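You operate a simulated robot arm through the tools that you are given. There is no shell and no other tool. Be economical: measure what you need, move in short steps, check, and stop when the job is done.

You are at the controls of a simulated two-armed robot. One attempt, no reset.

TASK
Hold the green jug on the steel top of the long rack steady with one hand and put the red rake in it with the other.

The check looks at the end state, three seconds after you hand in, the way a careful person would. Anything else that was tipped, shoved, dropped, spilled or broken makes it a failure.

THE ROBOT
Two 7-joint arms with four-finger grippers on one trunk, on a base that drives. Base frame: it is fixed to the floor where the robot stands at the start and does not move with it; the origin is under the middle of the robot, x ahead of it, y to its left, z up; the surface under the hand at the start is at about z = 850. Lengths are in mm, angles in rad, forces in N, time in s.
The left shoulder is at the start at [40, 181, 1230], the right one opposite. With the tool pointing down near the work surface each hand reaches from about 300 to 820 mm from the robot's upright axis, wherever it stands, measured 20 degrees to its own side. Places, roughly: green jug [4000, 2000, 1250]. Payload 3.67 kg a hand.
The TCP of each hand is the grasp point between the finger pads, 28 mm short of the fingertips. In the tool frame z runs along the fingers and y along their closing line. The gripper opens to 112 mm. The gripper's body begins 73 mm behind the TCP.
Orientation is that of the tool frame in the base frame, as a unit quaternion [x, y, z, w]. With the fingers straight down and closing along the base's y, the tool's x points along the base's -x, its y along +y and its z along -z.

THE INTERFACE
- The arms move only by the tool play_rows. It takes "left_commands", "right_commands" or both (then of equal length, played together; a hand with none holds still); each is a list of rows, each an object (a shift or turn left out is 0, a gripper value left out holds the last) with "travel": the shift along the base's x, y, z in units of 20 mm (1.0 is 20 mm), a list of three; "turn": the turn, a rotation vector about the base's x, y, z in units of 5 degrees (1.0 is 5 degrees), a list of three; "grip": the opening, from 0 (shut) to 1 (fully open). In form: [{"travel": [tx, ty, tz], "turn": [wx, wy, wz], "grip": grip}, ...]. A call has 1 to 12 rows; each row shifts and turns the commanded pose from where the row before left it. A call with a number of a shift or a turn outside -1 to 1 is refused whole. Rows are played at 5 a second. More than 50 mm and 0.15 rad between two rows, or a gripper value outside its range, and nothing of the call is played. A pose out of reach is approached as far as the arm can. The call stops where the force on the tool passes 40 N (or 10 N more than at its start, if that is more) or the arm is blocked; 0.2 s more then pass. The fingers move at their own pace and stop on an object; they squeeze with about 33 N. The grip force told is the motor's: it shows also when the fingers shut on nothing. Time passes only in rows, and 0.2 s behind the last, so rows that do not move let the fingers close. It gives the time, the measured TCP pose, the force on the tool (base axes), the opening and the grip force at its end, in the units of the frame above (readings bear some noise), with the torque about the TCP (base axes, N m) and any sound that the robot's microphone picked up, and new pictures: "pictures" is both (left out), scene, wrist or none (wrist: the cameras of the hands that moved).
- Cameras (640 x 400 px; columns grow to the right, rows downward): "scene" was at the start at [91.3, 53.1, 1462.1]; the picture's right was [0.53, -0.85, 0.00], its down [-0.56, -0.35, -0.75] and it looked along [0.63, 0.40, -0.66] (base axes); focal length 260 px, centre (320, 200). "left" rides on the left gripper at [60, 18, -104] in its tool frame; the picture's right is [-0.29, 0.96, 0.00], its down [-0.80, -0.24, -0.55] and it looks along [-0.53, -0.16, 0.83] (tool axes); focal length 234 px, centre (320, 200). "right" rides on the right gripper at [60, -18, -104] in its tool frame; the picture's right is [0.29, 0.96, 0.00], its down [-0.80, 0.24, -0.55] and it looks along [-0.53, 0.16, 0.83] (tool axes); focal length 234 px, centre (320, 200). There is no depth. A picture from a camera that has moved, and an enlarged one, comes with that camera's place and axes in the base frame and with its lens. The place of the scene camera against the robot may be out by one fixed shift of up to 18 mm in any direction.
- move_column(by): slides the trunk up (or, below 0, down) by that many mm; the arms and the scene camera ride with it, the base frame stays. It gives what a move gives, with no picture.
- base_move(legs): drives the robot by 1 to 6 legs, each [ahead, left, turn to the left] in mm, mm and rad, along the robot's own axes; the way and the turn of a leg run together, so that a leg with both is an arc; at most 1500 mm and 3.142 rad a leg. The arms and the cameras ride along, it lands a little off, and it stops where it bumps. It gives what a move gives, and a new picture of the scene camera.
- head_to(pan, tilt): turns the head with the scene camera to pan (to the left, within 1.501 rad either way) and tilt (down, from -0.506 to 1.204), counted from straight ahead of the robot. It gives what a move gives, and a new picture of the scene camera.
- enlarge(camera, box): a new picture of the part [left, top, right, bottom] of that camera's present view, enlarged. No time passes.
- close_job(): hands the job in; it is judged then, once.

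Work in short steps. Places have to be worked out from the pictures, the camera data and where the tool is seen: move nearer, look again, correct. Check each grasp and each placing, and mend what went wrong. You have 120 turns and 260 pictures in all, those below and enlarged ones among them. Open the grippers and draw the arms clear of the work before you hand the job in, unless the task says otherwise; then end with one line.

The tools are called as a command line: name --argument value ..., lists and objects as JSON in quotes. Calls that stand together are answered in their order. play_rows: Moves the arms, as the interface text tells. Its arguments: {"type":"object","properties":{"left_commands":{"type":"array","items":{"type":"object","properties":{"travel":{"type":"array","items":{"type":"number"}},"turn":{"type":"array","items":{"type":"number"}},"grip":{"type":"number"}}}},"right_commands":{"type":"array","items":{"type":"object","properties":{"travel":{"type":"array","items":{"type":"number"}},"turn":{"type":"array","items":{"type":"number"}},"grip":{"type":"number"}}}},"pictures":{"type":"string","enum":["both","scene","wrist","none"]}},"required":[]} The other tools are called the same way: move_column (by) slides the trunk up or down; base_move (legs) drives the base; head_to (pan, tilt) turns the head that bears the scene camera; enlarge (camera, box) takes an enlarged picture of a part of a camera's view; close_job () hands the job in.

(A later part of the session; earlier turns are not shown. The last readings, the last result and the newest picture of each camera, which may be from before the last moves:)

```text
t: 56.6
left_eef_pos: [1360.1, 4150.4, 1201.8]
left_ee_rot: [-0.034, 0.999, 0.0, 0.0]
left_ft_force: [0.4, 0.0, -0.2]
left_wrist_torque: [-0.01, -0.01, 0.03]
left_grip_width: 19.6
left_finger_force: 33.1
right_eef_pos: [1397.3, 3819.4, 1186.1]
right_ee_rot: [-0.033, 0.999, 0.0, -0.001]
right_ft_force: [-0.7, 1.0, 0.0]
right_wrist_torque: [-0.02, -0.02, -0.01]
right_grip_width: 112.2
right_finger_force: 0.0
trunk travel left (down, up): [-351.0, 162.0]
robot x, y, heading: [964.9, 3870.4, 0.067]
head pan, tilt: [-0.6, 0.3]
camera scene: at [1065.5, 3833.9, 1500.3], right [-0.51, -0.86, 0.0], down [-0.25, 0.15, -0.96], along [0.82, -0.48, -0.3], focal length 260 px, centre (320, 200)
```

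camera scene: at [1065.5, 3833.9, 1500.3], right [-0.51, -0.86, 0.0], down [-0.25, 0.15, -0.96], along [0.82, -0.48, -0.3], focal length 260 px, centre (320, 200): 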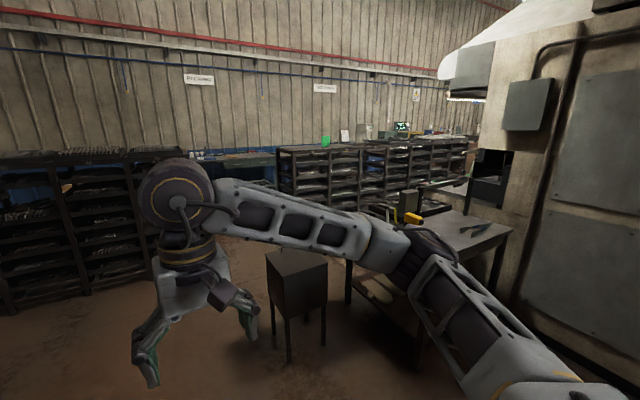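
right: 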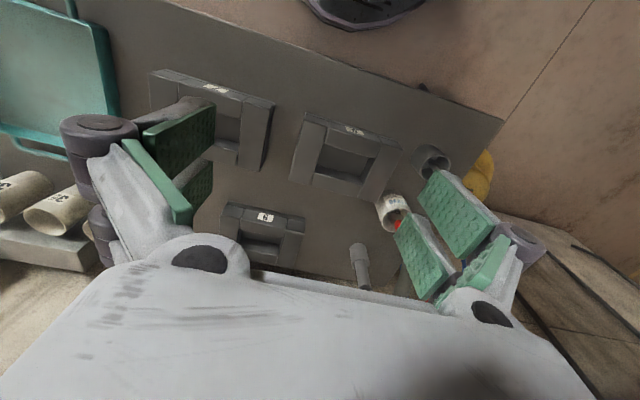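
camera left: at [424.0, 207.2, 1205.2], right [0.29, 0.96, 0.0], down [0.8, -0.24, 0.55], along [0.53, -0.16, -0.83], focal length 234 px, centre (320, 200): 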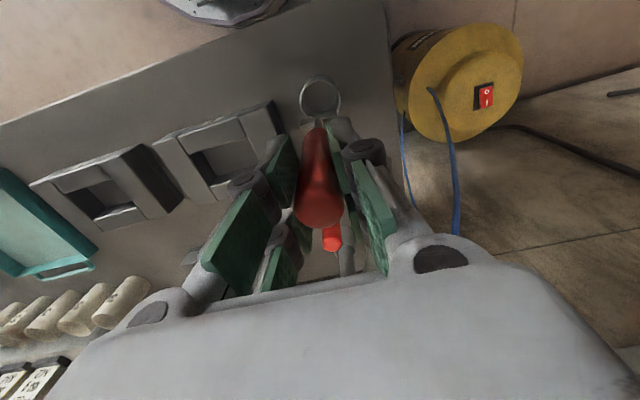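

Path: drive ahead past the stool to x≈2800, staying clear of the racks (front x≈3870), then look right.

base_move --legs '[[0, 0, -0.067], [1500, 100, 0], [350, 0, 0]]'

head_to --pan -1.0 --tilt 0.45

```text
refused: leg 2 is longer than a leg can be; nothing moved
```

```text
t: 57.5
left_eef_pos: [1359.7, 4152.1, 1201.9]
left_ee_rot: [-0.034, 0.999, 0.0, 0.001]
left_ft_force: [-0.3, -0.7, -0.5]
left_wrist_torque: [-0.01, -0.01, 0.01]
left_grip_width: 19.5
left_finger_force: 33.6
right_eef_pos: [1397.2, 3819.3, 1187.5]
right_ee_rot: [-0.033, 0.999, -0.001, -0.001]
right_ft_force: [-0.4, -0.3, -0.3]
right_wrist_torque: [-0.01, 0.02, 0.01]
right_grip_width: 112.1
right_finger_force: 0.1
trunk travel left (down, up): [-351.0, 162.0]
robot x, y, heading: [964.5, 3869.5, 0.066]
head pan, tilt: [-1.0, 0.45]
camera scene: at [1039.9, 3807.5, 1486.4], right [-0.8, -0.6, 0.0], down [-0.26, 0.35, -0.9], along [0.54, -0.72, -0.43], focal length 260 px, centre (320, 200)
```

scene: 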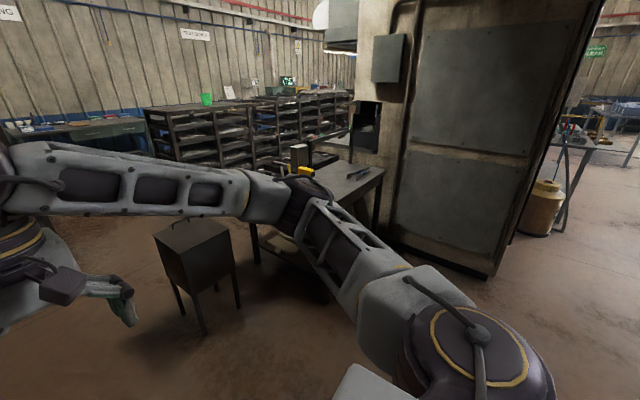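

base_move --legs '[[0, 0, -0.067], [1400, 100, 0], [350, 0, 0]]'

head_to --pan -0.6 --tilt 0.45

```text
t: 67.0
left_eef_pos: [3122.3, 4201.5, 1201.9]
left_ee_rot: [0.009, 1.0, 0.001, 0.0]
left_ft_force: [0.5, -0.5, -1.3]
left_wrist_torque: [0.03, 0.03, -0.01]
left_grip_width: 19.6
left_finger_force: 33.4
right_eef_pos: [3130.8, 3866.6, 1187.4]
right_ee_rot: [0.009, 1.0, 0.0, 0.0]
right_ft_force: [0.2, 0.6, 0.0]
right_wrist_torque: [0.0, -0.02, 0.02]
right_grip_width: 112.0
right_finger_force: 0.1
trunk travel left (down, up): [-351.0, 162.0]
robot x, y, heading: [2702.5, 3956.6, -0.021]
head pan, tilt: [-1.0, 0.45]
camera scene: at [2773.7, 3885.9, 1486.4], right [-0.85, -0.53, 0.0], down [-0.23, 0.37, -0.9], along [0.47, -0.77, -0.44], focal length 260 px, centre (320, 200)
```

scene: 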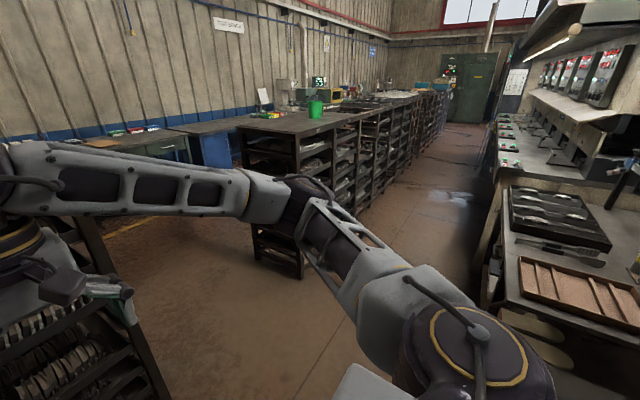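

```text
t: 67.9
left_eef_pos: [3121.4, 4201.9, 1200.8]
left_ee_rot: [0.008, 1.0, -0.001, 0.001]
left_ft_force: [0.5, -0.1, -1.4]
left_wrist_torque: [0.01, -0.03, 0.04]
left_grip_width: 19.6
left_finger_force: 33.5
right_eef_pos: [3131.1, 3867.0, 1187.0]
right_ee_rot: [0.009, 1.0, 0.0, 0.0]
right_ft_force: [0.2, 0.5, 1.3]
right_wrist_torque: [-0.01, -0.03, -0.01]
right_grip_width: 112.0
right_finger_force: 0.1
trunk travel left (down, up): [-351.0, 162.0]
robot x, y, heading: [2706.6, 3955.2, -0.019]
head pan, tilt: [-0.6, 0.45]
camera scene: at [2800.2, 3910.8, 1486.3], right [-0.58, -0.81, 0.0], down [-0.35, 0.25, -0.9], along [0.73, -0.52, -0.44], focal length 260 px, centre (320, 200)
```

scene: 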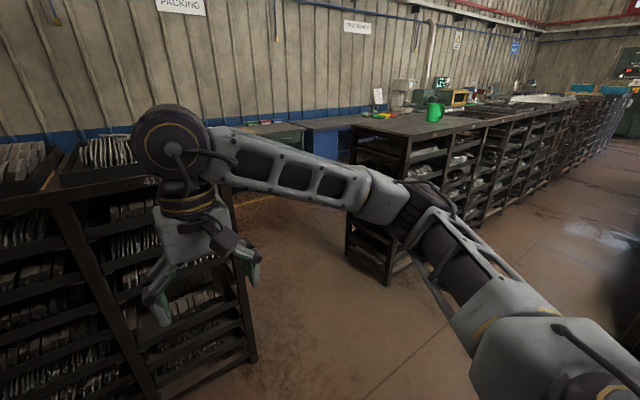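

The aisle in front of the long rack is clear; rack top ≈1160 with its front at x≈3705, jug base ≈(3975,2000), about 150 tall. Raise the trunk fully, then move in stages.

move_column --by 160

base_move --legs '[[350, -600, 0.02], [50, -1000, 0]]'

head_to --pan -0.35 --tilt 0.55

```text
t: 69.7
left_eef_pos: [3122.0, 4202.0, 1360.4]
left_ee_rot: [0.009, 1.0, 0.001, 0.0]
left_ft_force: [-1.3, -0.4, -1.3]
left_wrist_torque: [-0.01, -0.02, -0.02]
left_grip_width: 19.7
left_finger_force: 32.7
right_eef_pos: [3130.8, 3867.3, 1347.5]
right_ee_rot: [0.009, 1.0, 0.0, 0.0]
right_ft_force: [1.1, -1.0, 0.1]
right_wrist_torque: [0.04, -0.02, -0.01]
right_grip_width: 112.1
right_finger_force: 0.1
trunk travel left (down, up): [-511.0, 2.0]
robot x, y, heading: [2707.7, 3957.0, -0.019]
head pan, tilt: [-0.6, 0.45]
```

```text
t: 78.5
left_eef_pos: [3474.4, 2566.5, 1361.1]
left_ee_rot: [0.016, 1.0, 0.001, -0.001]
left_ft_force: [0.3, 0.2, -0.5]
left_wrist_torque: [0.01, -0.02, -0.01]
left_grip_width: 19.7
left_finger_force: 32.9
right_eef_pos: [3478.4, 2231.6, 1346.2]
right_ee_rot: [0.015, 1.0, 0.0, 0.0]
right_ft_force: [0.0, 0.2, -0.3]
right_wrist_torque: [-0.01, 0.04, 0.02]
right_grip_width: 112.0
right_finger_force: 0.1
trunk travel left (down, up): [-511.0, 2.0]
robot x, y, heading: [3052.2, 2328.2, -0.03]
head pan, tilt: [-0.6, 0.45]
camera scene: at [3147.9, 2279.6, 1646.5], right [-0.59, -0.81, 0.0], down [-0.35, 0.26, -0.9], along [0.73, -0.53, -0.44], focal length 260 px, centre (320, 200)
```

scene: 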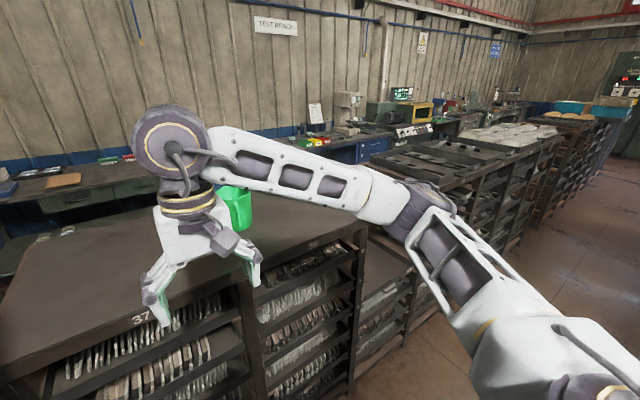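

```text
t: 79.3
left_eef_pos: [3474.5, 2565.2, 1362.1]
left_ee_rot: [0.016, 1.0, 0.0, 0.0]
left_ft_force: [-0.1, -0.7, -1.3]
left_wrist_torque: [0.04, 0.01, 0.0]
left_grip_width: 19.8
left_finger_force: 32.6
right_eef_pos: [3479.0, 2229.0, 1345.6]
right_ee_rot: [0.015, 1.0, 0.0, 0.0]
right_ft_force: [-0.2, -0.1, 0.2]
right_wrist_torque: [0.01, 0.01, 0.0]
right_grip_width: 112.2
right_finger_force: 0.1
trunk travel left (down, up): [-511.0, 2.0]
robot x, y, heading: [3053.4, 2325.8, -0.031]
head pan, tilt: [-0.351, 0.55]
camera scene: at [3157.1, 2299.0, 1637.5], right [-0.37, -0.93, 0.0], down [-0.48, 0.2, -0.85], along [0.79, -0.32, -0.52], focal length 260 px, centre (320, 200)
```

scene: 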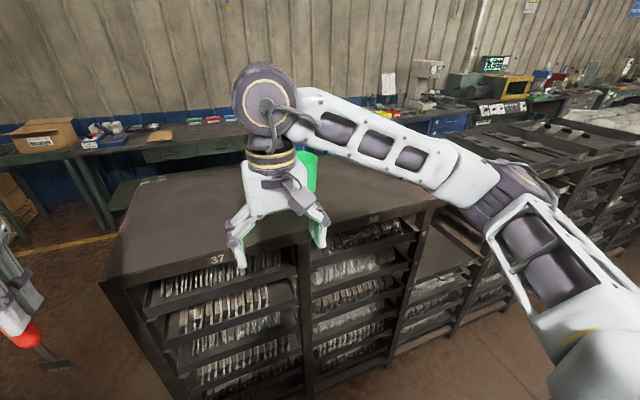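

Only the jug stands on this rack section. Move closer: right 230, ahead 220.

base_move --legs '[[0, -230, 0.03], [200, 0, 0]]'

play_rows --right_commands '[{"travel": [-0.4, -1, 0.2]}, {"travel": [-0.4, -1, 0.2]}, {"travel": [-0.4, -1, 0.2]}, {"travel": [-0.4, -1, 0.2]}, {"travel": [-0.4, -1, 0.2]}, {"travel": [-0.4, -1, 0.2]}, {"travel": [-0.4, -1, 0.2]}, {"travel": [0, -1, 0]}, {"travel": [0, -1, 0]}]' --pictures "wrist"

head_to --pan -0.05 --tilt 0.65

```text
t: 82.3
left_eef_pos: [3661.9, 2342.0, 1363.6]
left_ee_rot: [0.004, 1.0, 0.001, 0.002]
left_ft_force: [-0.9, -0.5, -0.4]
left_wrist_torque: [0.0, -0.07, 0.01]
left_grip_width: 19.8
left_finger_force: 33.1
right_eef_pos: [3675.0, 2006.7, 1348.6]
right_ee_rot: [0.003, 1.0, 0.0, 0.001]
right_ft_force: [0.0, -0.6, 0.3]
right_wrist_torque: [0.01, -0.04, 0.01]
right_grip_width: 112.1
right_finger_force: 0.1
trunk travel left (down, up): [-511.0, 2.0]
robot x, y, heading: [3250.9, 2092.9, -0.009]
head pan, tilt: [-0.351, 0.55]
camera scene: at [3351.2, 2069.2, 1637.8], right [-0.35, -0.94, 0.0], down [-0.49, 0.18, -0.85], along [0.8, -0.3, -0.52], focal length 260 px, centre (320, 200)
```

scene: 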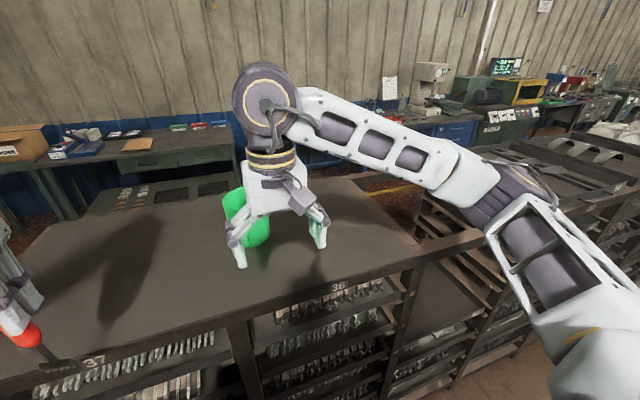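

```text
t: 84.3
left_eef_pos: [3665.1, 2341.7, 1363.6]
left_ee_rot: [0.003, 1.0, 0.001, 0.0]
left_ft_force: [-0.5, -0.3, -0.3]
left_wrist_torque: [0.05, 0.03, 0.02]
left_grip_width: 19.7
left_finger_force: 33.4
right_eef_pos: [3620.1, 1827.1, 1374.8]
right_ee_rot: [0.003, 1.0, 0.001, 0.0]
right_ft_force: [0.1, 0.6, -0.4]
right_wrist_torque: [0.0, 0.0, -0.02]
right_grip_width: 112.1
right_finger_force: 0.0
trunk travel left (down, up): [-511.0, 2.0]
robot x, y, heading: [3248.8, 2091.2, -0.007]
head pan, tilt: [-0.351, 0.55]
camera right: at [3559.5, 1810.9, 1478.0], right [-0.28, 0.96, 0.0], down [0.8, 0.23, 0.55], along [0.53, 0.16, -0.83], focal length 234 px, centre (320, 200)
```

right: 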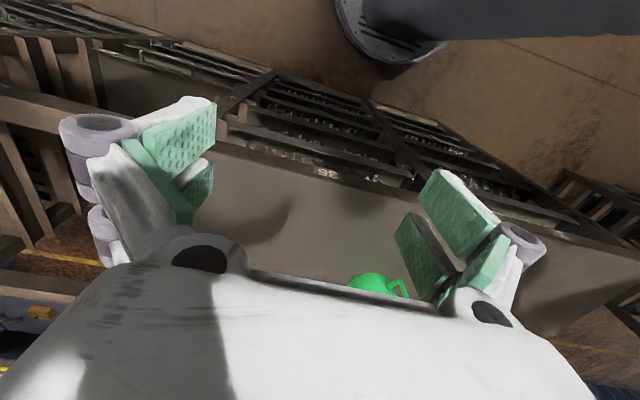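

```text
t: 85.1
left_eef_pos: [3666.6, 2341.8, 1361.3]
left_ee_rot: [0.004, 1.0, -0.001, 0.0]
left_ft_force: [0.0, -0.6, -1.5]
left_wrist_torque: [0.0, 0.01, -0.01]
left_grip_width: 19.9
left_finger_force: 33.5
right_eef_pos: [3621.1, 1829.0, 1375.1]
right_ee_rot: [0.003, 1.0, 0.0, 0.0]
right_ft_force: [0.7, 0.0, -0.6]
right_wrist_torque: [-0.01, 0.02, 0.03]
right_grip_width: 112.1
right_finger_force: 0.1
trunk travel left (down, up): [-511.0, 2.0]
robot x, y, heading: [3254.1, 2092.1, -0.003]
head pan, tilt: [-0.051, 0.649]
camera scene: at [3358.1, 2094.8, 1628.7], right [-0.06, -1.0, 0.0], down [-0.6, 0.04, -0.8], along [0.8, -0.05, -0.6], focal length 260 px, centre (320, 200)
```

scene: 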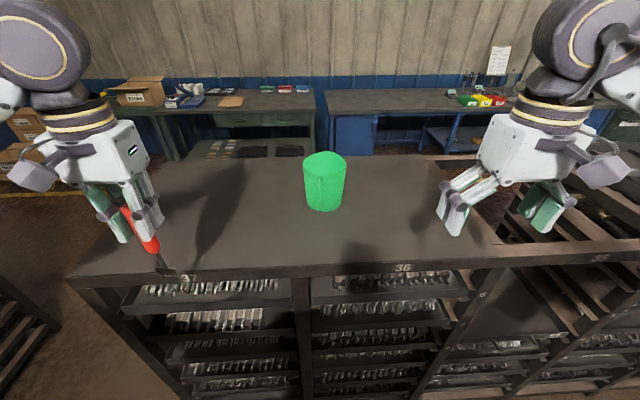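

enlarge --camera "scene" --box '[270, 130, 380, 230]'

enlarge --camera "scene" --box '[60, 140, 220, 300]'

enlarge --camera "left" --box '[200, 60, 460, 290]'

```text
4.00 times, centred on (325, 180) of scene
camera zoom: at [3358.1, 2094.8, 1628.7], right [-0.06, -1.0, 0.0], down [-0.6, 0.04, -0.8], along [0.8, -0.05, -0.6], focal length 1040 px, centre (300, 280)
```

zoom: 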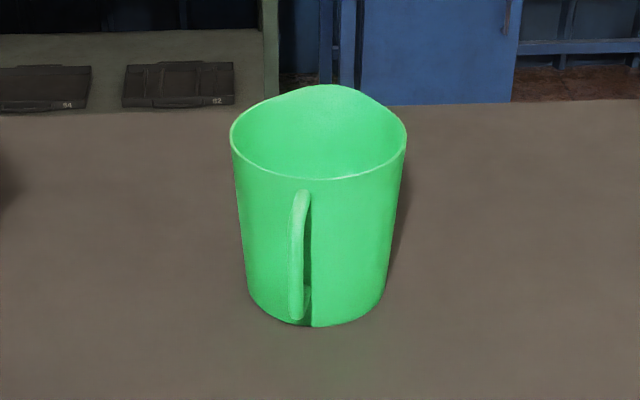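

```text
2.50 times, centred on (140, 220) of scene
camera zoom: at [3358.1, 2094.8, 1628.7], right [-0.06, -1.0, 0.0], down [-0.6, 0.04, -0.8], along [0.8, -0.05, -0.6], focal length 650 px, centre (770, 150)
```

zoom: 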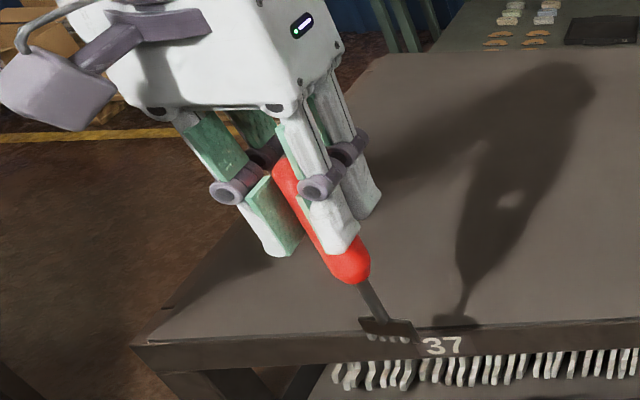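

```text
1.74 times, centred on (330, 175) of left
camera zoom: at [3607.3, 2358.5, 1466.9], right [0.3, 0.96, 0.0], down [0.8, -0.25, 0.55], along [0.53, -0.16, -0.83], focal length 407 px, centre (303, 244)
```

zoom: 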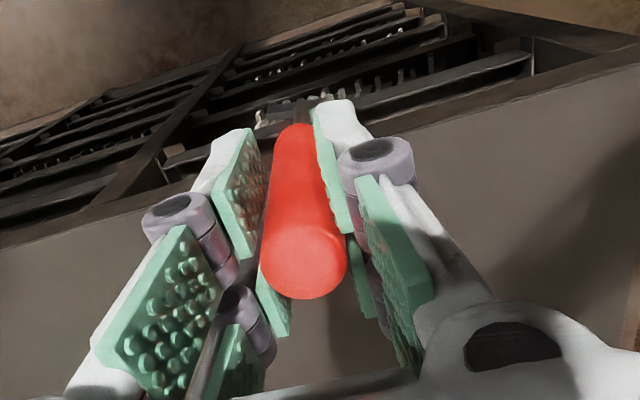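

The jug is a green mug-like jug (rim ≈118 mm, z≈1287) with its handle facing me; the rake is still vertical in the left hand. I'll move a bit closer/right for reach, then tilt the right hand 45° forward to view and grasp the handle.

base_move --legs '[[75, -90, 0]]'

play_rows --right_commands '[{"travel": [0, 0.5, 0], "turn": [0, -0.9, 0]}, {"travel": [0, 0.5, 0], "turn": [0, -0.9, 0]}, {"travel": [0, 0.5, 0], "turn": [0, -0.9, 0]}, {"travel": [0, 0.5, -0.3], "turn": [0, -0.9, 0]}, {"travel": [0, 0.5, -0.3], "turn": [0, -0.9, 0]}, {"travel": [0, 0.5, -0.3], "turn": [0, -0.9, 0]}, {"travel": [0, 0.5, -0.3], "turn": [0, -0.9, 0]}, {"travel": [0, 0.5, -0.3], "turn": [0, -0.9, 0]}, {"travel": [0, 0.5, -0.3], "turn": [0, -0.9, 0]}, {"travel": [0, 0.5, -0.3], "turn": [0, -0.9, 0]}, {}]' --pictures "both"

```text
t: 86.3
left_eef_pos: [3740.0, 2252.5, 1362.5]
left_ee_rot: [0.003, 1.0, -0.001, 0.001]
left_ft_force: [0.2, 0.3, -0.3]
left_wrist_torque: [-0.04, -0.01, 0.02]
left_grip_width: 19.5
left_finger_force: 33.1
right_eef_pos: [3696.1, 1740.5, 1375.9]
right_ee_rot: [0.002, 1.0, -0.001, 0.001]
right_ft_force: [-0.1, 0.0, 0.4]
right_wrist_torque: [0.0, 0.0, 0.0]
right_grip_width: 112.3
right_finger_force: 0.1
trunk travel left (down, up): [-511.0, 2.0]
robot x, y, heading: [3328.5, 2000.8, -0.01]
head pan, tilt: [-0.051, 0.649]
camera scene: at [3432.0, 2006.5, 1628.8], right [-0.06, -1.0, 0.0], down [-0.6, 0.03, -0.8], along [0.8, -0.05, -0.6], focal length 260 px, centre (320, 200)
```

scene: 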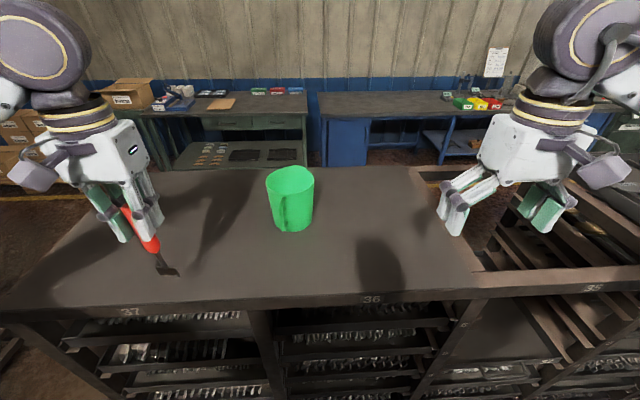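

```text
t: 88.8
left_eef_pos: [3741.7, 2251.9, 1362.0]
left_ee_rot: [0.002, 1.0, 0.0, 0.0]
left_ft_force: [-0.2, 0.3, -1.1]
left_wrist_torque: [-0.03, 0.01, -0.03]
left_grip_width: 19.6
left_finger_force: 32.8
right_eef_pos: [3756.2, 1860.9, 1375.3]
right_ee_rot: [0.002, 0.924, 0.001, 0.382]
right_ft_force: [0.1, -0.2, 0.7]
right_wrist_torque: [0.04, -0.01, -0.02]
right_grip_width: 112.0
right_finger_force: 0.1
right hand out of reach, approached as far as the arm can: row 6, 7, 8, 9, 10
trunk travel left (down, up): [-511.0, 2.0]
robot x, y, heading: [3329.0, 1998.4, -0.007]
head pan, tilt: [-0.051, 0.649]
camera scene: at [3433.3, 2004.0, 1628.7], right [-0.06, -1.0, 0.0], down [-0.6, 0.03, -0.8], along [0.8, -0.05, -0.6], focal length 260 px, centre (320, 200)
camera right: at [3639.3, 1845.0, 1405.5], right [-0.2, 0.96, -0.2], down [0.17, 0.24, 0.96], along [0.96, 0.16, -0.21], focal length 234 px, centre (320, 200)
```

scene: 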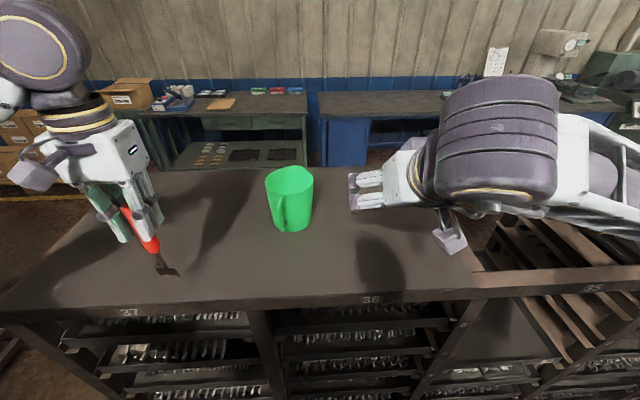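
right: 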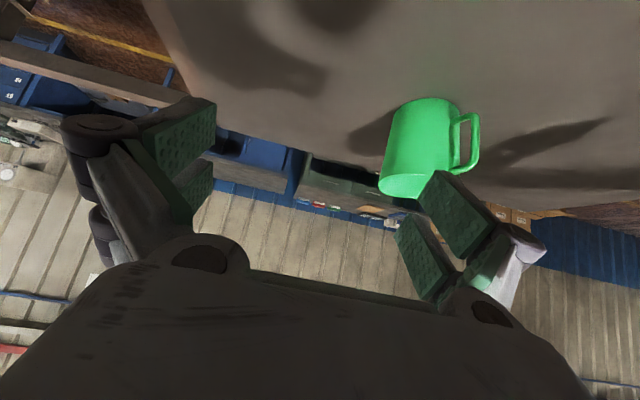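

The jug handle is visible. Enlarge both views to triangulate the handle.

enlarge --camera "right" --box '[360, 80, 500, 220]'

enlarge --camera "scene" --box '[240, 150, 340, 250]'

```text
2.86 times, centred on (430, 150) of right
camera zoom: at [3639.3, 1845.0, 1405.5], right [-0.2, 0.96, -0.2], down [0.17, 0.24, 0.96], along [0.96, 0.16, -0.21], focal length 669 px, centre (6, 343)
```

zoom: 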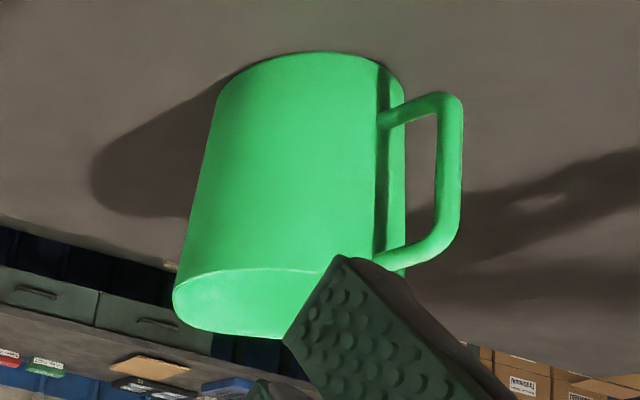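

```text
4.00 times, centred on (290, 200) of scene
camera zoom: at [3433.3, 2004.0, 1628.7], right [-0.06, -1.0, 0.0], down [-0.6, 0.03, -0.8], along [0.8, -0.05, -0.6], focal length 1040 px, centre (440, 200)
```

zoom: 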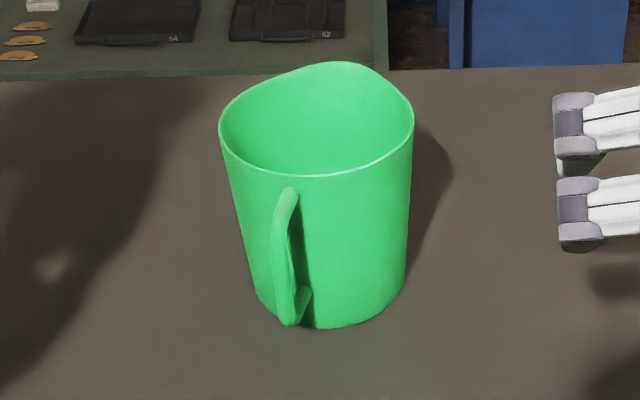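

Triangulation so far: handle bar near (3860,2055,1235), with uncertainty along the view ray. I'll move the right hand for a second viewpoint.

play_rows --right_commands '[{"travel": [0, 1, 0]}, {"travel": [0, 1, 0]}, {"travel": [0, 1, -0.5]}, {"travel": [0, 1, -0.5]}, {"travel": [0, 1, -0.5]}, {"travel": [0, 1, -0.5]}, {"travel": [0, 1, -0.5]}, {}]' --pictures "wrist"

enlarge --camera "right" --box '[260, 60, 460, 220]'

```text
t: 90.5
left_eef_pos: [3741.5, 2251.5, 1362.3]
left_ee_rot: [0.003, 1.0, 0.0, 0.0]
left_ft_force: [0.2, 0.6, -1.1]
left_wrist_torque: [0.02, 0.04, -0.01]
left_grip_width: 19.5
left_finger_force: 32.5
right_eef_pos: [3757.7, 2001.2, 1325.0]
right_ee_rot: [0.003, 0.924, 0.002, 0.382]
right_ft_force: [-0.3, -0.1, -1.1]
right_wrist_torque: [0.01, -0.02, -0.03]
right_grip_width: 111.9
right_finger_force: 0.0
trunk travel left (down, up): [-511.0, 2.0]
robot x, y, heading: [3326.3, 2002.1, -0.003]
head pan, tilt: [-0.051, 0.649]
camera right: at [3641.6, 1985.4, 1354.9], right [-0.2, 0.96, -0.2], down [0.17, 0.23, 0.96], along [0.96, 0.16, -0.21], focal length 234 px, centre (320, 200)
```

right: 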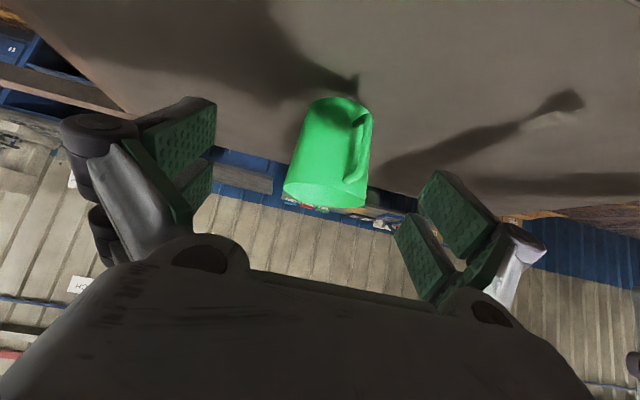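

```text
2.50 times, centred on (360, 140) of right
camera zoom: at [3641.6, 1985.4, 1354.9], right [-0.2, 0.96, -0.2], down [0.17, 0.23, 0.96], along [0.96, 0.16, -0.21], focal length 585 px, centre (220, 350)
```

zoom: 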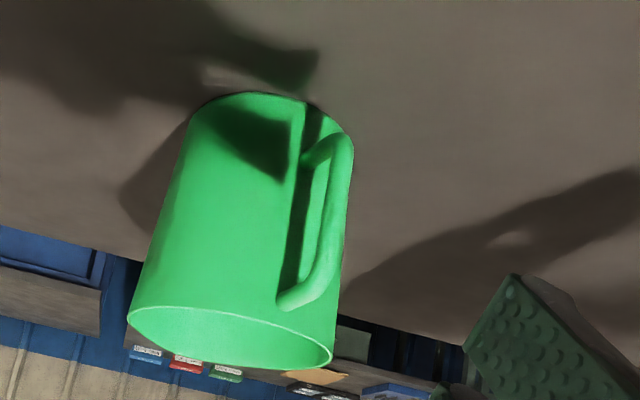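

Two wrist views agree: handle bar at (3872,2063,1229), ~11 mm thick, spanning z≈1197–1265. Move to an 80 mm standoff along the tool axis and narrow the grip.

play_rows --right_commands '[{"travel": [0.3, 0.8, -0.3], "grip": 0.6}, {"travel": [0.6, 0.8, -0.4]}, {"travel": [0.8, 0.8, -0.5]}, {"travel": [0.8, 0.7, -0.6]}, {}]' --pictures "both"

enlarge --camera "right" --box '[220, 60, 420, 220]'

```text
t: 91.8
left_eef_pos: [3740.8, 2249.5, 1361.4]
left_ee_rot: [0.002, 1.0, 0.0, 0.0]
left_ft_force: [0.8, 0.3, -1.0]
left_wrist_torque: [0.01, -0.03, -0.02]
left_grip_width: 19.9
left_finger_force: 33.4
right_eef_pos: [3807.8, 2064.6, 1287.1]
right_ee_rot: [0.002, 0.924, 0.001, 0.382]
right_ft_force: [-0.5, -0.4, 0.4]
right_wrist_torque: [0.04, -0.01, 0.03]
right_grip_width: 67.2
right_finger_force: 0.2
trunk travel left (down, up): [-511.0, 2.0]
robot x, y, heading: [3329.6, 1998.7, -0.009]
head pan, tilt: [-0.051, 0.649]
camera scene: at [3433.6, 2003.9, 1628.7], right [-0.06, -1.0, 0.0], down [-0.6, 0.03, -0.8], along [0.8, -0.05, -0.6], focal length 260 px, centre (320, 200)
camera right: at [3691.9, 2048.3, 1317.5], right [-0.2, 0.96, -0.2], down [0.17, 0.24, 0.96], along [0.96, 0.16, -0.21], focal length 234 px, centre (320, 200)
```

scene: 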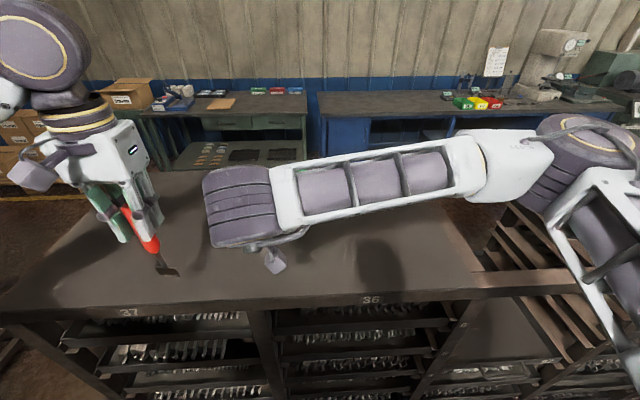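
right: 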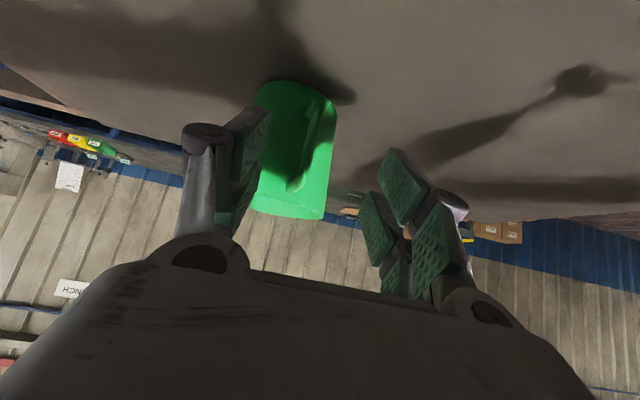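

```text
2.50 times, centred on (320, 140) of right
camera zoom: at [3691.9, 2048.3, 1317.5], right [-0.2, 0.96, -0.2], down [0.17, 0.24, 0.96], along [0.96, 0.16, -0.21], focal length 585 px, centre (320, 350)
```

zoom: 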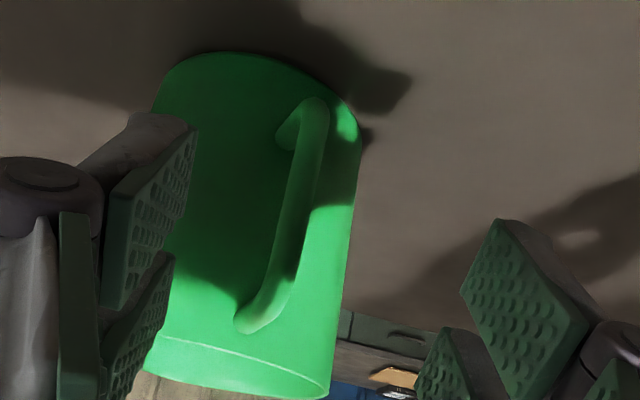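

Handle bar sits between the fingers (y≈2060). Advance along the tool axis.

play_rows --right_commands '[{"travel": [0.58, -0.1, -0.56]}, {"travel": [0.58, -0.05, -0.56]}, {"travel": [0.58, -0.05, -0.56]}, {"travel": [0.58, 0, -0.56]}, {"travel": [0.58, 0, -0.56]}, {}]' --pictures "wrist"

enlarge --camera "right" --box '[200, 80, 440, 260]'

```text
t: 93.2
left_eef_pos: [3740.6, 2250.9, 1361.9]
left_ee_rot: [0.003, 1.0, 0.0, 0.0]
left_ft_force: [-0.5, -0.8, -0.8]
left_wrist_torque: [0.0, 0.0, -0.01]
left_grip_width: 19.6
left_finger_force: 32.6
right_eef_pos: [3866.8, 2059.3, 1231.9]
right_ee_rot: [0.003, 0.924, 0.001, 0.382]
right_ft_force: [0.2, -0.5, -0.3]
right_wrist_torque: [0.02, 0.02, -0.01]
right_grip_width: 66.9
right_finger_force: 0.0
trunk travel left (down, up): [-511.0, 2.0]
robot x, y, heading: [3329.0, 2001.9, -0.009]
head pan, tilt: [-0.051, 0.649]
camera right: at [3750.2, 2042.0, 1261.5], right [-0.2, 0.96, -0.2], down [0.17, 0.24, 0.96], along [0.96, 0.16, -0.21], focal length 234 px, centre (320, 200)
```

right: 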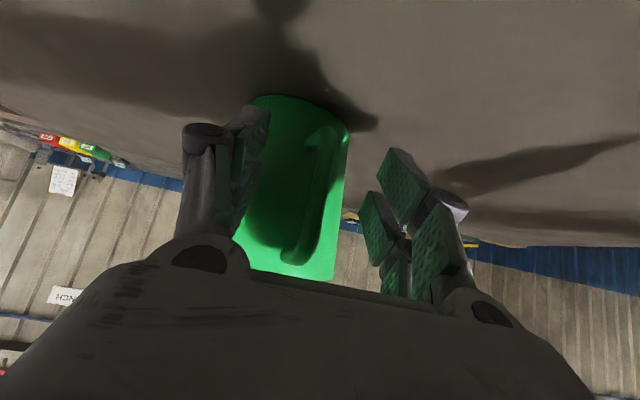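

```text
2.22 times, centred on (320, 170) of right
camera zoom: at [3750.2, 2042.0, 1261.5], right [-0.2, 0.96, -0.2], down [0.17, 0.24, 0.96], along [0.96, 0.16, -0.21], focal length 520 px, centre (320, 267)
```

zoom: 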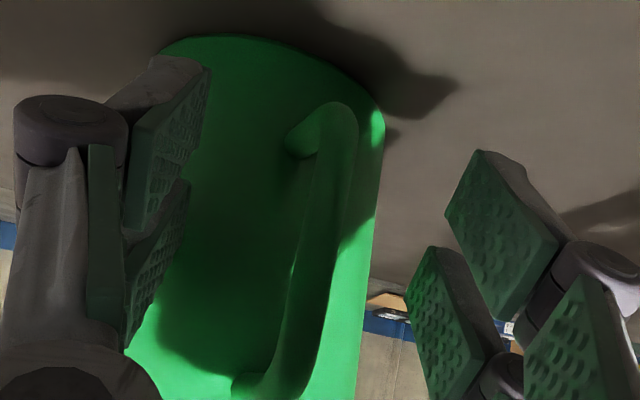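

Bar is centred at the TCP. Close on it.

play_rows --right_commands '[{"grip": 0.35}, {"grip": 0.22}, {"grip": 0.15}, {"grip": 0.1}, {"grip": 0.05}, {"grip": 0}, {}]' --pictures "wrist"

enlarge --camera "right" --box '[200, 80, 440, 260]'

```text
t: 94.8
left_eef_pos: [3740.7, 2252.3, 1362.7]
left_ee_rot: [0.002, 1.0, 0.0, -0.001]
left_ft_force: [-0.1, 0.7, -0.7]
left_wrist_torque: [0.02, -0.01, -0.02]
left_grip_width: 19.8
left_finger_force: 33.0
right_eef_pos: [3866.5, 2058.1, 1231.9]
right_ee_rot: [0.002, 0.924, 0.001, 0.383]
right_ft_force: [0.8, -0.4, 1.4]
right_wrist_torque: [-0.16, -0.1, -0.02]
right_grip_width: 9.3
right_finger_force: 33.1
trunk travel left (down, up): [-511.0, 2.0]
robot x, y, heading: [3325.8, 2001.9, -0.004]
head pan, tilt: [-0.051, 0.649]
camera right: at [3750.2, 2042.0, 1261.7], right [-0.2, 0.96, -0.2], down [0.17, 0.24, 0.96], along [0.96, 0.16, -0.21], focal length 234 px, centre (320, 200)
```

right: 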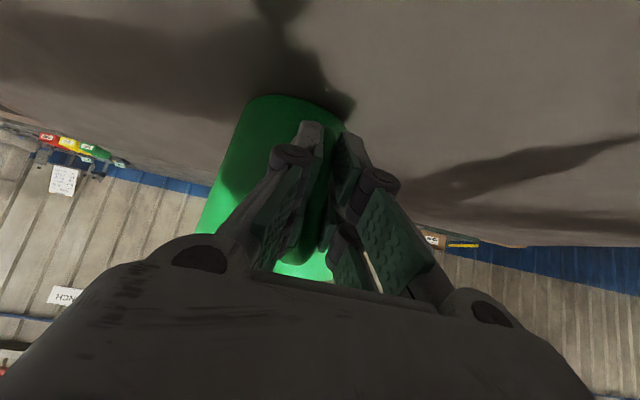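

```text
2.22 times, centred on (320, 170) of right
camera zoom: at [3750.2, 2042.0, 1261.7], right [-0.2, 0.96, -0.2], down [0.17, 0.24, 0.96], along [0.96, 0.16, -0.21], focal length 520 px, centre (320, 267)
```

zoom: 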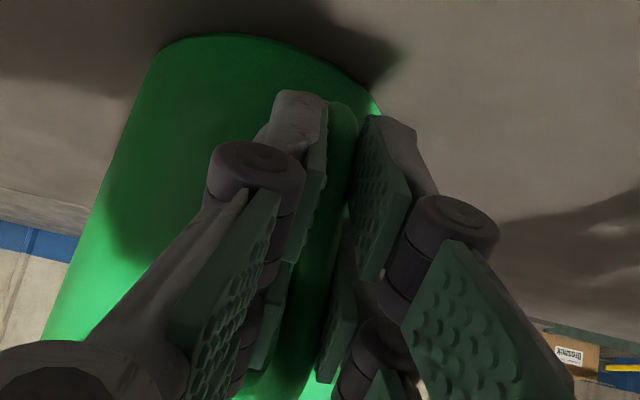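

Handle gripped (9.3 mm). Raise the left hand with the rake and use its camera to look at the jug from above.

play_rows --left_commands '[{"travel": [0, 0, 1]}, {"travel": [0, 0, 1]}, {"travel": [0, 0, 1]}, {"travel": [0, 0, 1]}, {"travel": [0, 0, 1]}, {"travel": [0, 0, 1]}, {"travel": [0, 0, 1]}, {"travel": [0.5, -0.5, 0]}, {"travel": [1, -0.5, 0]}, {"travel": [1, -0.5, 0]}, {}]' --pictures "both"

enlarge --camera "left" --box '[200, 60, 440, 280]'

```text
t: 97.2
left_eef_pos: [3791.4, 2220.4, 1501.0]
left_ee_rot: [0.002, 1.0, 0.0, 0.0]
left_ft_force: [0.7, 0.3, -1.0]
left_wrist_torque: [0.0, 0.0, -0.01]
left_grip_width: 19.9
left_finger_force: 33.1
right_eef_pos: [3867.5, 2058.8, 1231.5]
right_ee_rot: [0.003, 0.924, -0.001, 0.383]
right_ft_force: [1.0, -0.7, 0.6]
right_wrist_torque: [-0.19, -0.13, 0.04]
right_grip_width: 9.7
right_finger_force: 32.8
trunk travel left (down, up): [-511.0, 2.0]
robot x, y, heading: [3326.2, 2000.1, -0.007]
head pan, tilt: [-0.051, 0.649]
camera scene: at [3433.6, 2004.6, 1628.7], right [-0.06, -1.0, 0.0], down [-0.6, 0.03, -0.8], along [0.8, -0.05, -0.6], focal length 260 px, centre (320, 200)
camera left: at [3732.9, 2237.4, 1606.2], right [0.29, 0.96, 0.0], down [0.8, -0.24, 0.55], along [0.53, -0.16, -0.83], focal length 234 px, centre (320, 200)
```

scene: 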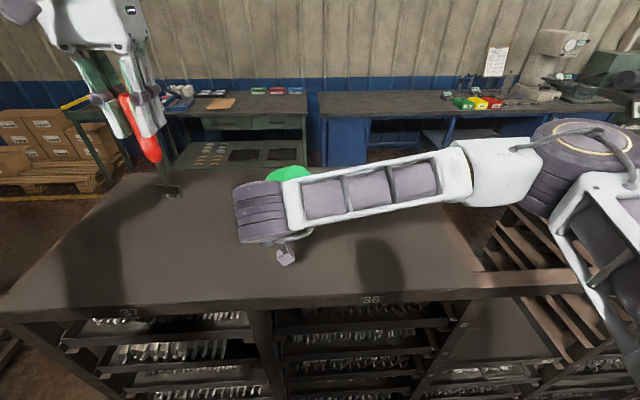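
left: 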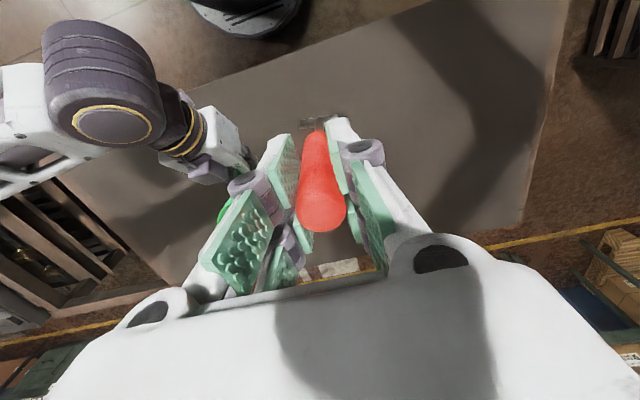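

```text
1.82 times, centred on (320, 170) of left
camera zoom: at [3732.9, 2237.4, 1606.2], right [0.29, 0.96, 0.0], down [0.8, -0.24, 0.55], along [0.53, -0.16, -0.83], focal length 426 px, centre (320, 254)
```

zoom: 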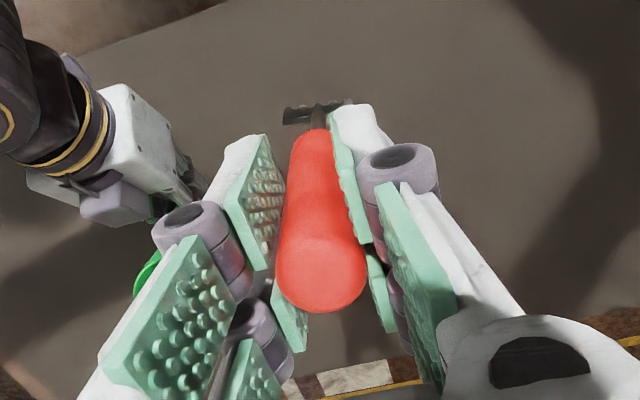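

Continue toward the jug, high above it, so the jug rim appears near the rake head in the left camera.

play_rows --left_commands '[{"travel": [1, -0.6, 0]}, {"travel": [1, -0.8, 0]}, {"travel": [1, -1, 0]}, {"travel": [1, -1, 0]}, {"travel": [1, -1, 0]}, {"travel": [0.8, -1, 0]}, {}]' --pictures "both"

enlarge --camera "left" --box '[200, 30, 440, 250]'

```text
t: 98.8
left_eef_pos: [3906.2, 2114.4, 1502.0]
left_ee_rot: [0.003, 1.0, 0.0, 0.0]
left_ft_force: [-0.8, -0.5, 0.2]
left_wrist_torque: [-0.03, -0.03, 0.0]
left_grip_width: 19.9
left_finger_force: 33.3
right_eef_pos: [3868.3, 2058.9, 1232.1]
right_ee_rot: [0.003, 0.924, 0.0, 0.382]
right_ft_force: [1.0, -1.1, 1.7]
right_wrist_torque: [-0.3, -0.12, -0.08]
right_grip_width: 9.5
right_finger_force: 32.9
trunk travel left (down, up): [-511.0, 2.0]
robot x, y, heading: [3325.8, 2003.3, -0.005]
head pan, tilt: [-0.051, 0.649]
camera scene: at [3433.7, 2004.7, 1628.7], right [-0.06, -1.0, 0.0], down [-0.6, 0.03, -0.8], along [0.8, -0.05, -0.6], focal length 260 px, centre (320, 200)
camera left: at [3848.1, 2131.5, 1607.4], right [0.29, 0.96, 0.0], down [0.8, -0.24, 0.55], along [0.53, -0.16, -0.83], focal length 234 px, centre (320, 200)
```

scene: 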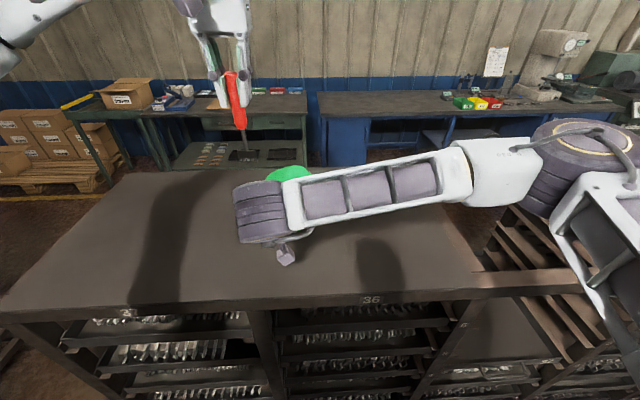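
left: 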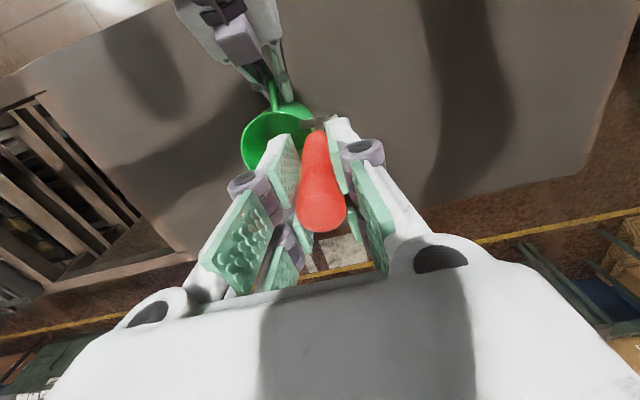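

```text
1.82 times, centred on (320, 140) of left
camera zoom: at [3848.1, 2131.5, 1607.4], right [0.29, 0.96, 0.0], down [0.8, -0.24, 0.55], along [0.53, -0.16, -0.83], focal length 426 px, centre (320, 309)
```

zoom: 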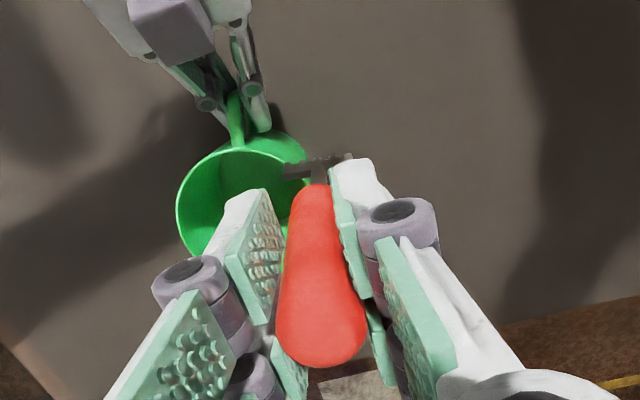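

The jug stands upright; rim centre ≈(3948,2042), opening ~105 mm. Move the rake over it.

play_rows --left_commands '[{"travel": [0.6, -0.9, 0]}, {"travel": [0.6, -0.9, 0]}, {"travel": [0.6, -0.9, 0]}, {"travel": [0.3, -0.8, 0]}, {}]' --pictures "both"

enlarge --camera "left" --box '[220, 30, 420, 210]'

enlarge --camera "scene" --box '[200, 40, 380, 220]'

```text
t: 100.0
left_eef_pos: [3950.6, 2044.0, 1500.5]
left_ee_rot: [0.002, 1.0, 0.0, 0.0]
left_ft_force: [-0.3, -0.5, -0.5]
left_wrist_torque: [0.01, 0.02, 0.02]
left_grip_width: 19.9
left_finger_force: 32.9
right_eef_pos: [3867.5, 2058.2, 1231.7]
right_ee_rot: [0.003, 0.924, 0.0, 0.384]
right_ft_force: [0.0, -1.6, 1.1]
right_wrist_torque: [-0.3, -0.09, -0.1]
right_grip_width: 9.2
right_finger_force: 33.0
trunk travel left (down, up): [-511.0, 2.0]
robot x, y, heading: [3326.6, 2000.5, -0.006]
head pan, tilt: [-0.051, 0.649]
camera scene: at [3433.8, 2004.6, 1628.7], right [-0.06, -1.0, 0.0], down [-0.6, 0.03, -0.8], along [0.8, -0.05, -0.6], focal length 260 px, centre (320, 200)
camera left: at [3891.4, 2061.0, 1605.8], right [0.29, 0.96, 0.0], down [0.8, -0.24, 0.55], along [0.53, -0.16, -0.83], focal length 234 px, centre (320, 200)
```

scene: 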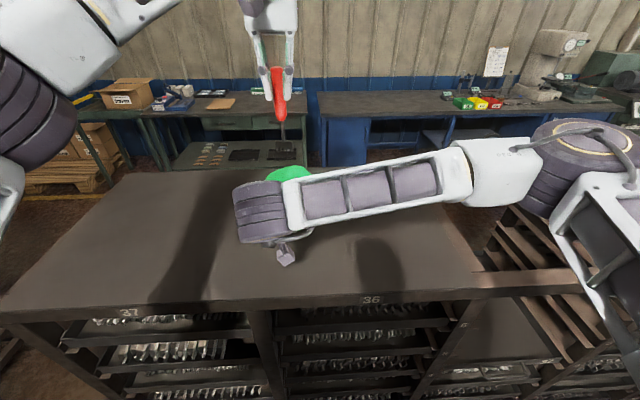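
left: 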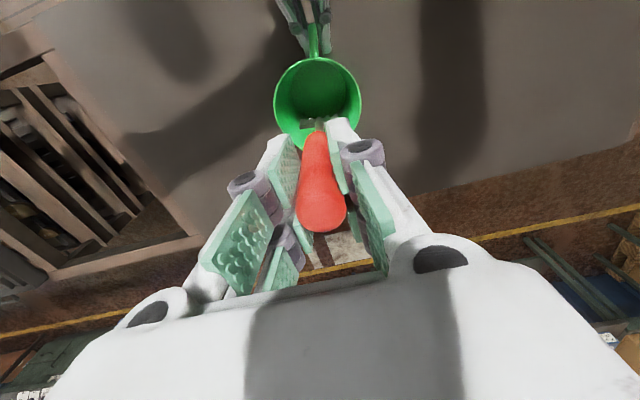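

```text
2.22 times, centred on (320, 120) of left
camera zoom: at [3891.4, 2061.0, 1605.8], right [0.29, 0.96, 0.0], down [0.8, -0.24, 0.55], along [0.53, -0.16, -0.83], focal length 520 px, centre (320, 378)
```

zoom: 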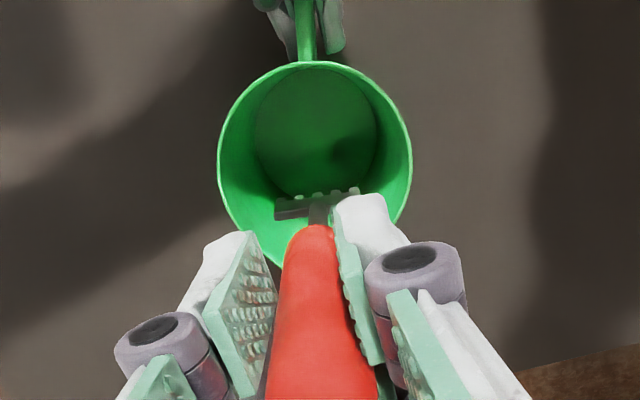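

```text
2.22 times, centred on (290, 130) of scene
camera zoom: at [3433.8, 2004.6, 1628.7], right [-0.06, -1.0, 0.0], down [-0.6, 0.03, -0.8], along [0.8, -0.05, -0.6], focal length 578 px, centre (387, 356)
```

zoom: 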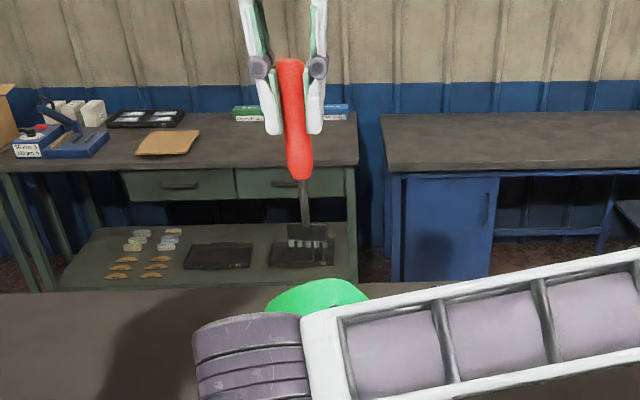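

The rake head is centred over the opening (head ≈(3954,2042), rim centre ≈(3953,2039)). Descend partway.

play_rows --left_commands '[{"travel": [0, -0.1, -0.8]}, {"travel": [0, 0, -0.8]}, {"travel": [0, 0, -0.8]}, {"travel": [0, 0, -0.8]}, {"travel": [0, 0, -0.8]}, {"travel": [0, 0, -0.8]}, {}]' --pictures "both"

enlarge --camera "left" --box '[220, 30, 420, 210]'

```text
t: 101.5
left_eef_pos: [3947.5, 2041.5, 1403.7]
left_ee_rot: [0.002, 1.0, 0.001, 0.0]
left_ft_force: [0.2, -0.1, -1.6]
left_wrist_torque: [-0.02, 0.02, -0.01]
left_grip_width: 19.7
left_finger_force: 32.7
right_eef_pos: [3867.8, 2058.8, 1231.3]
right_ee_rot: [0.002, 0.924, 0.001, 0.383]
right_ft_force: [-0.3, 0.3, 1.6]
right_wrist_torque: [-0.19, -0.11, -0.02]
right_grip_width: 9.2
right_finger_force: 32.8
trunk travel left (down, up): [-511.0, 2.0]
robot x, y, heading: [3324.1, 2001.5, -0.007]
head pan, tilt: [-0.051, 0.649]
camera scene: at [3433.8, 2004.1, 1628.7], right [-0.06, -1.0, 0.0], down [-0.6, 0.03, -0.8], along [0.8, -0.05, -0.6], focal length 260 px, centre (320, 200)
camera left: at [3888.4, 2057.9, 1510.3], right [0.29, 0.96, 0.0], down [0.8, -0.24, 0.55], along [0.53, -0.16, -0.83], focal length 234 px, centre (320, 200)
```

scene: 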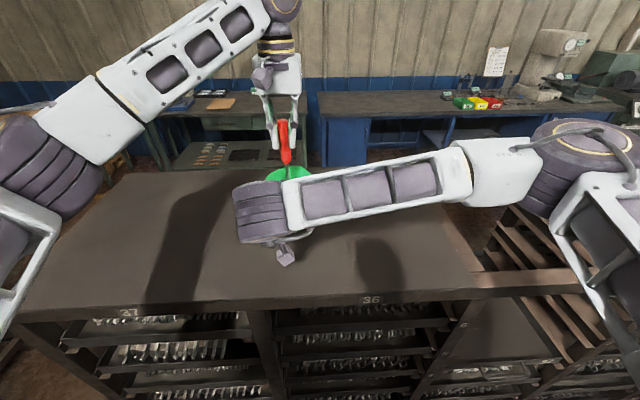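
left: 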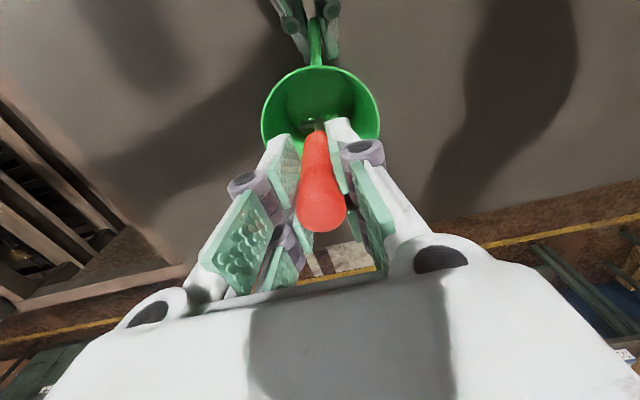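

```text
2.22 times, centred on (320, 120) of left
camera zoom: at [3888.4, 2057.9, 1510.3], right [0.29, 0.96, 0.0], down [0.8, -0.24, 0.55], along [0.53, -0.16, -0.83], focal length 520 px, centre (320, 378)
```

zoom: 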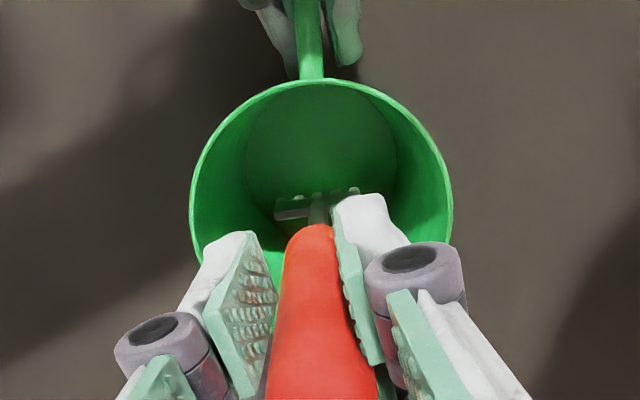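

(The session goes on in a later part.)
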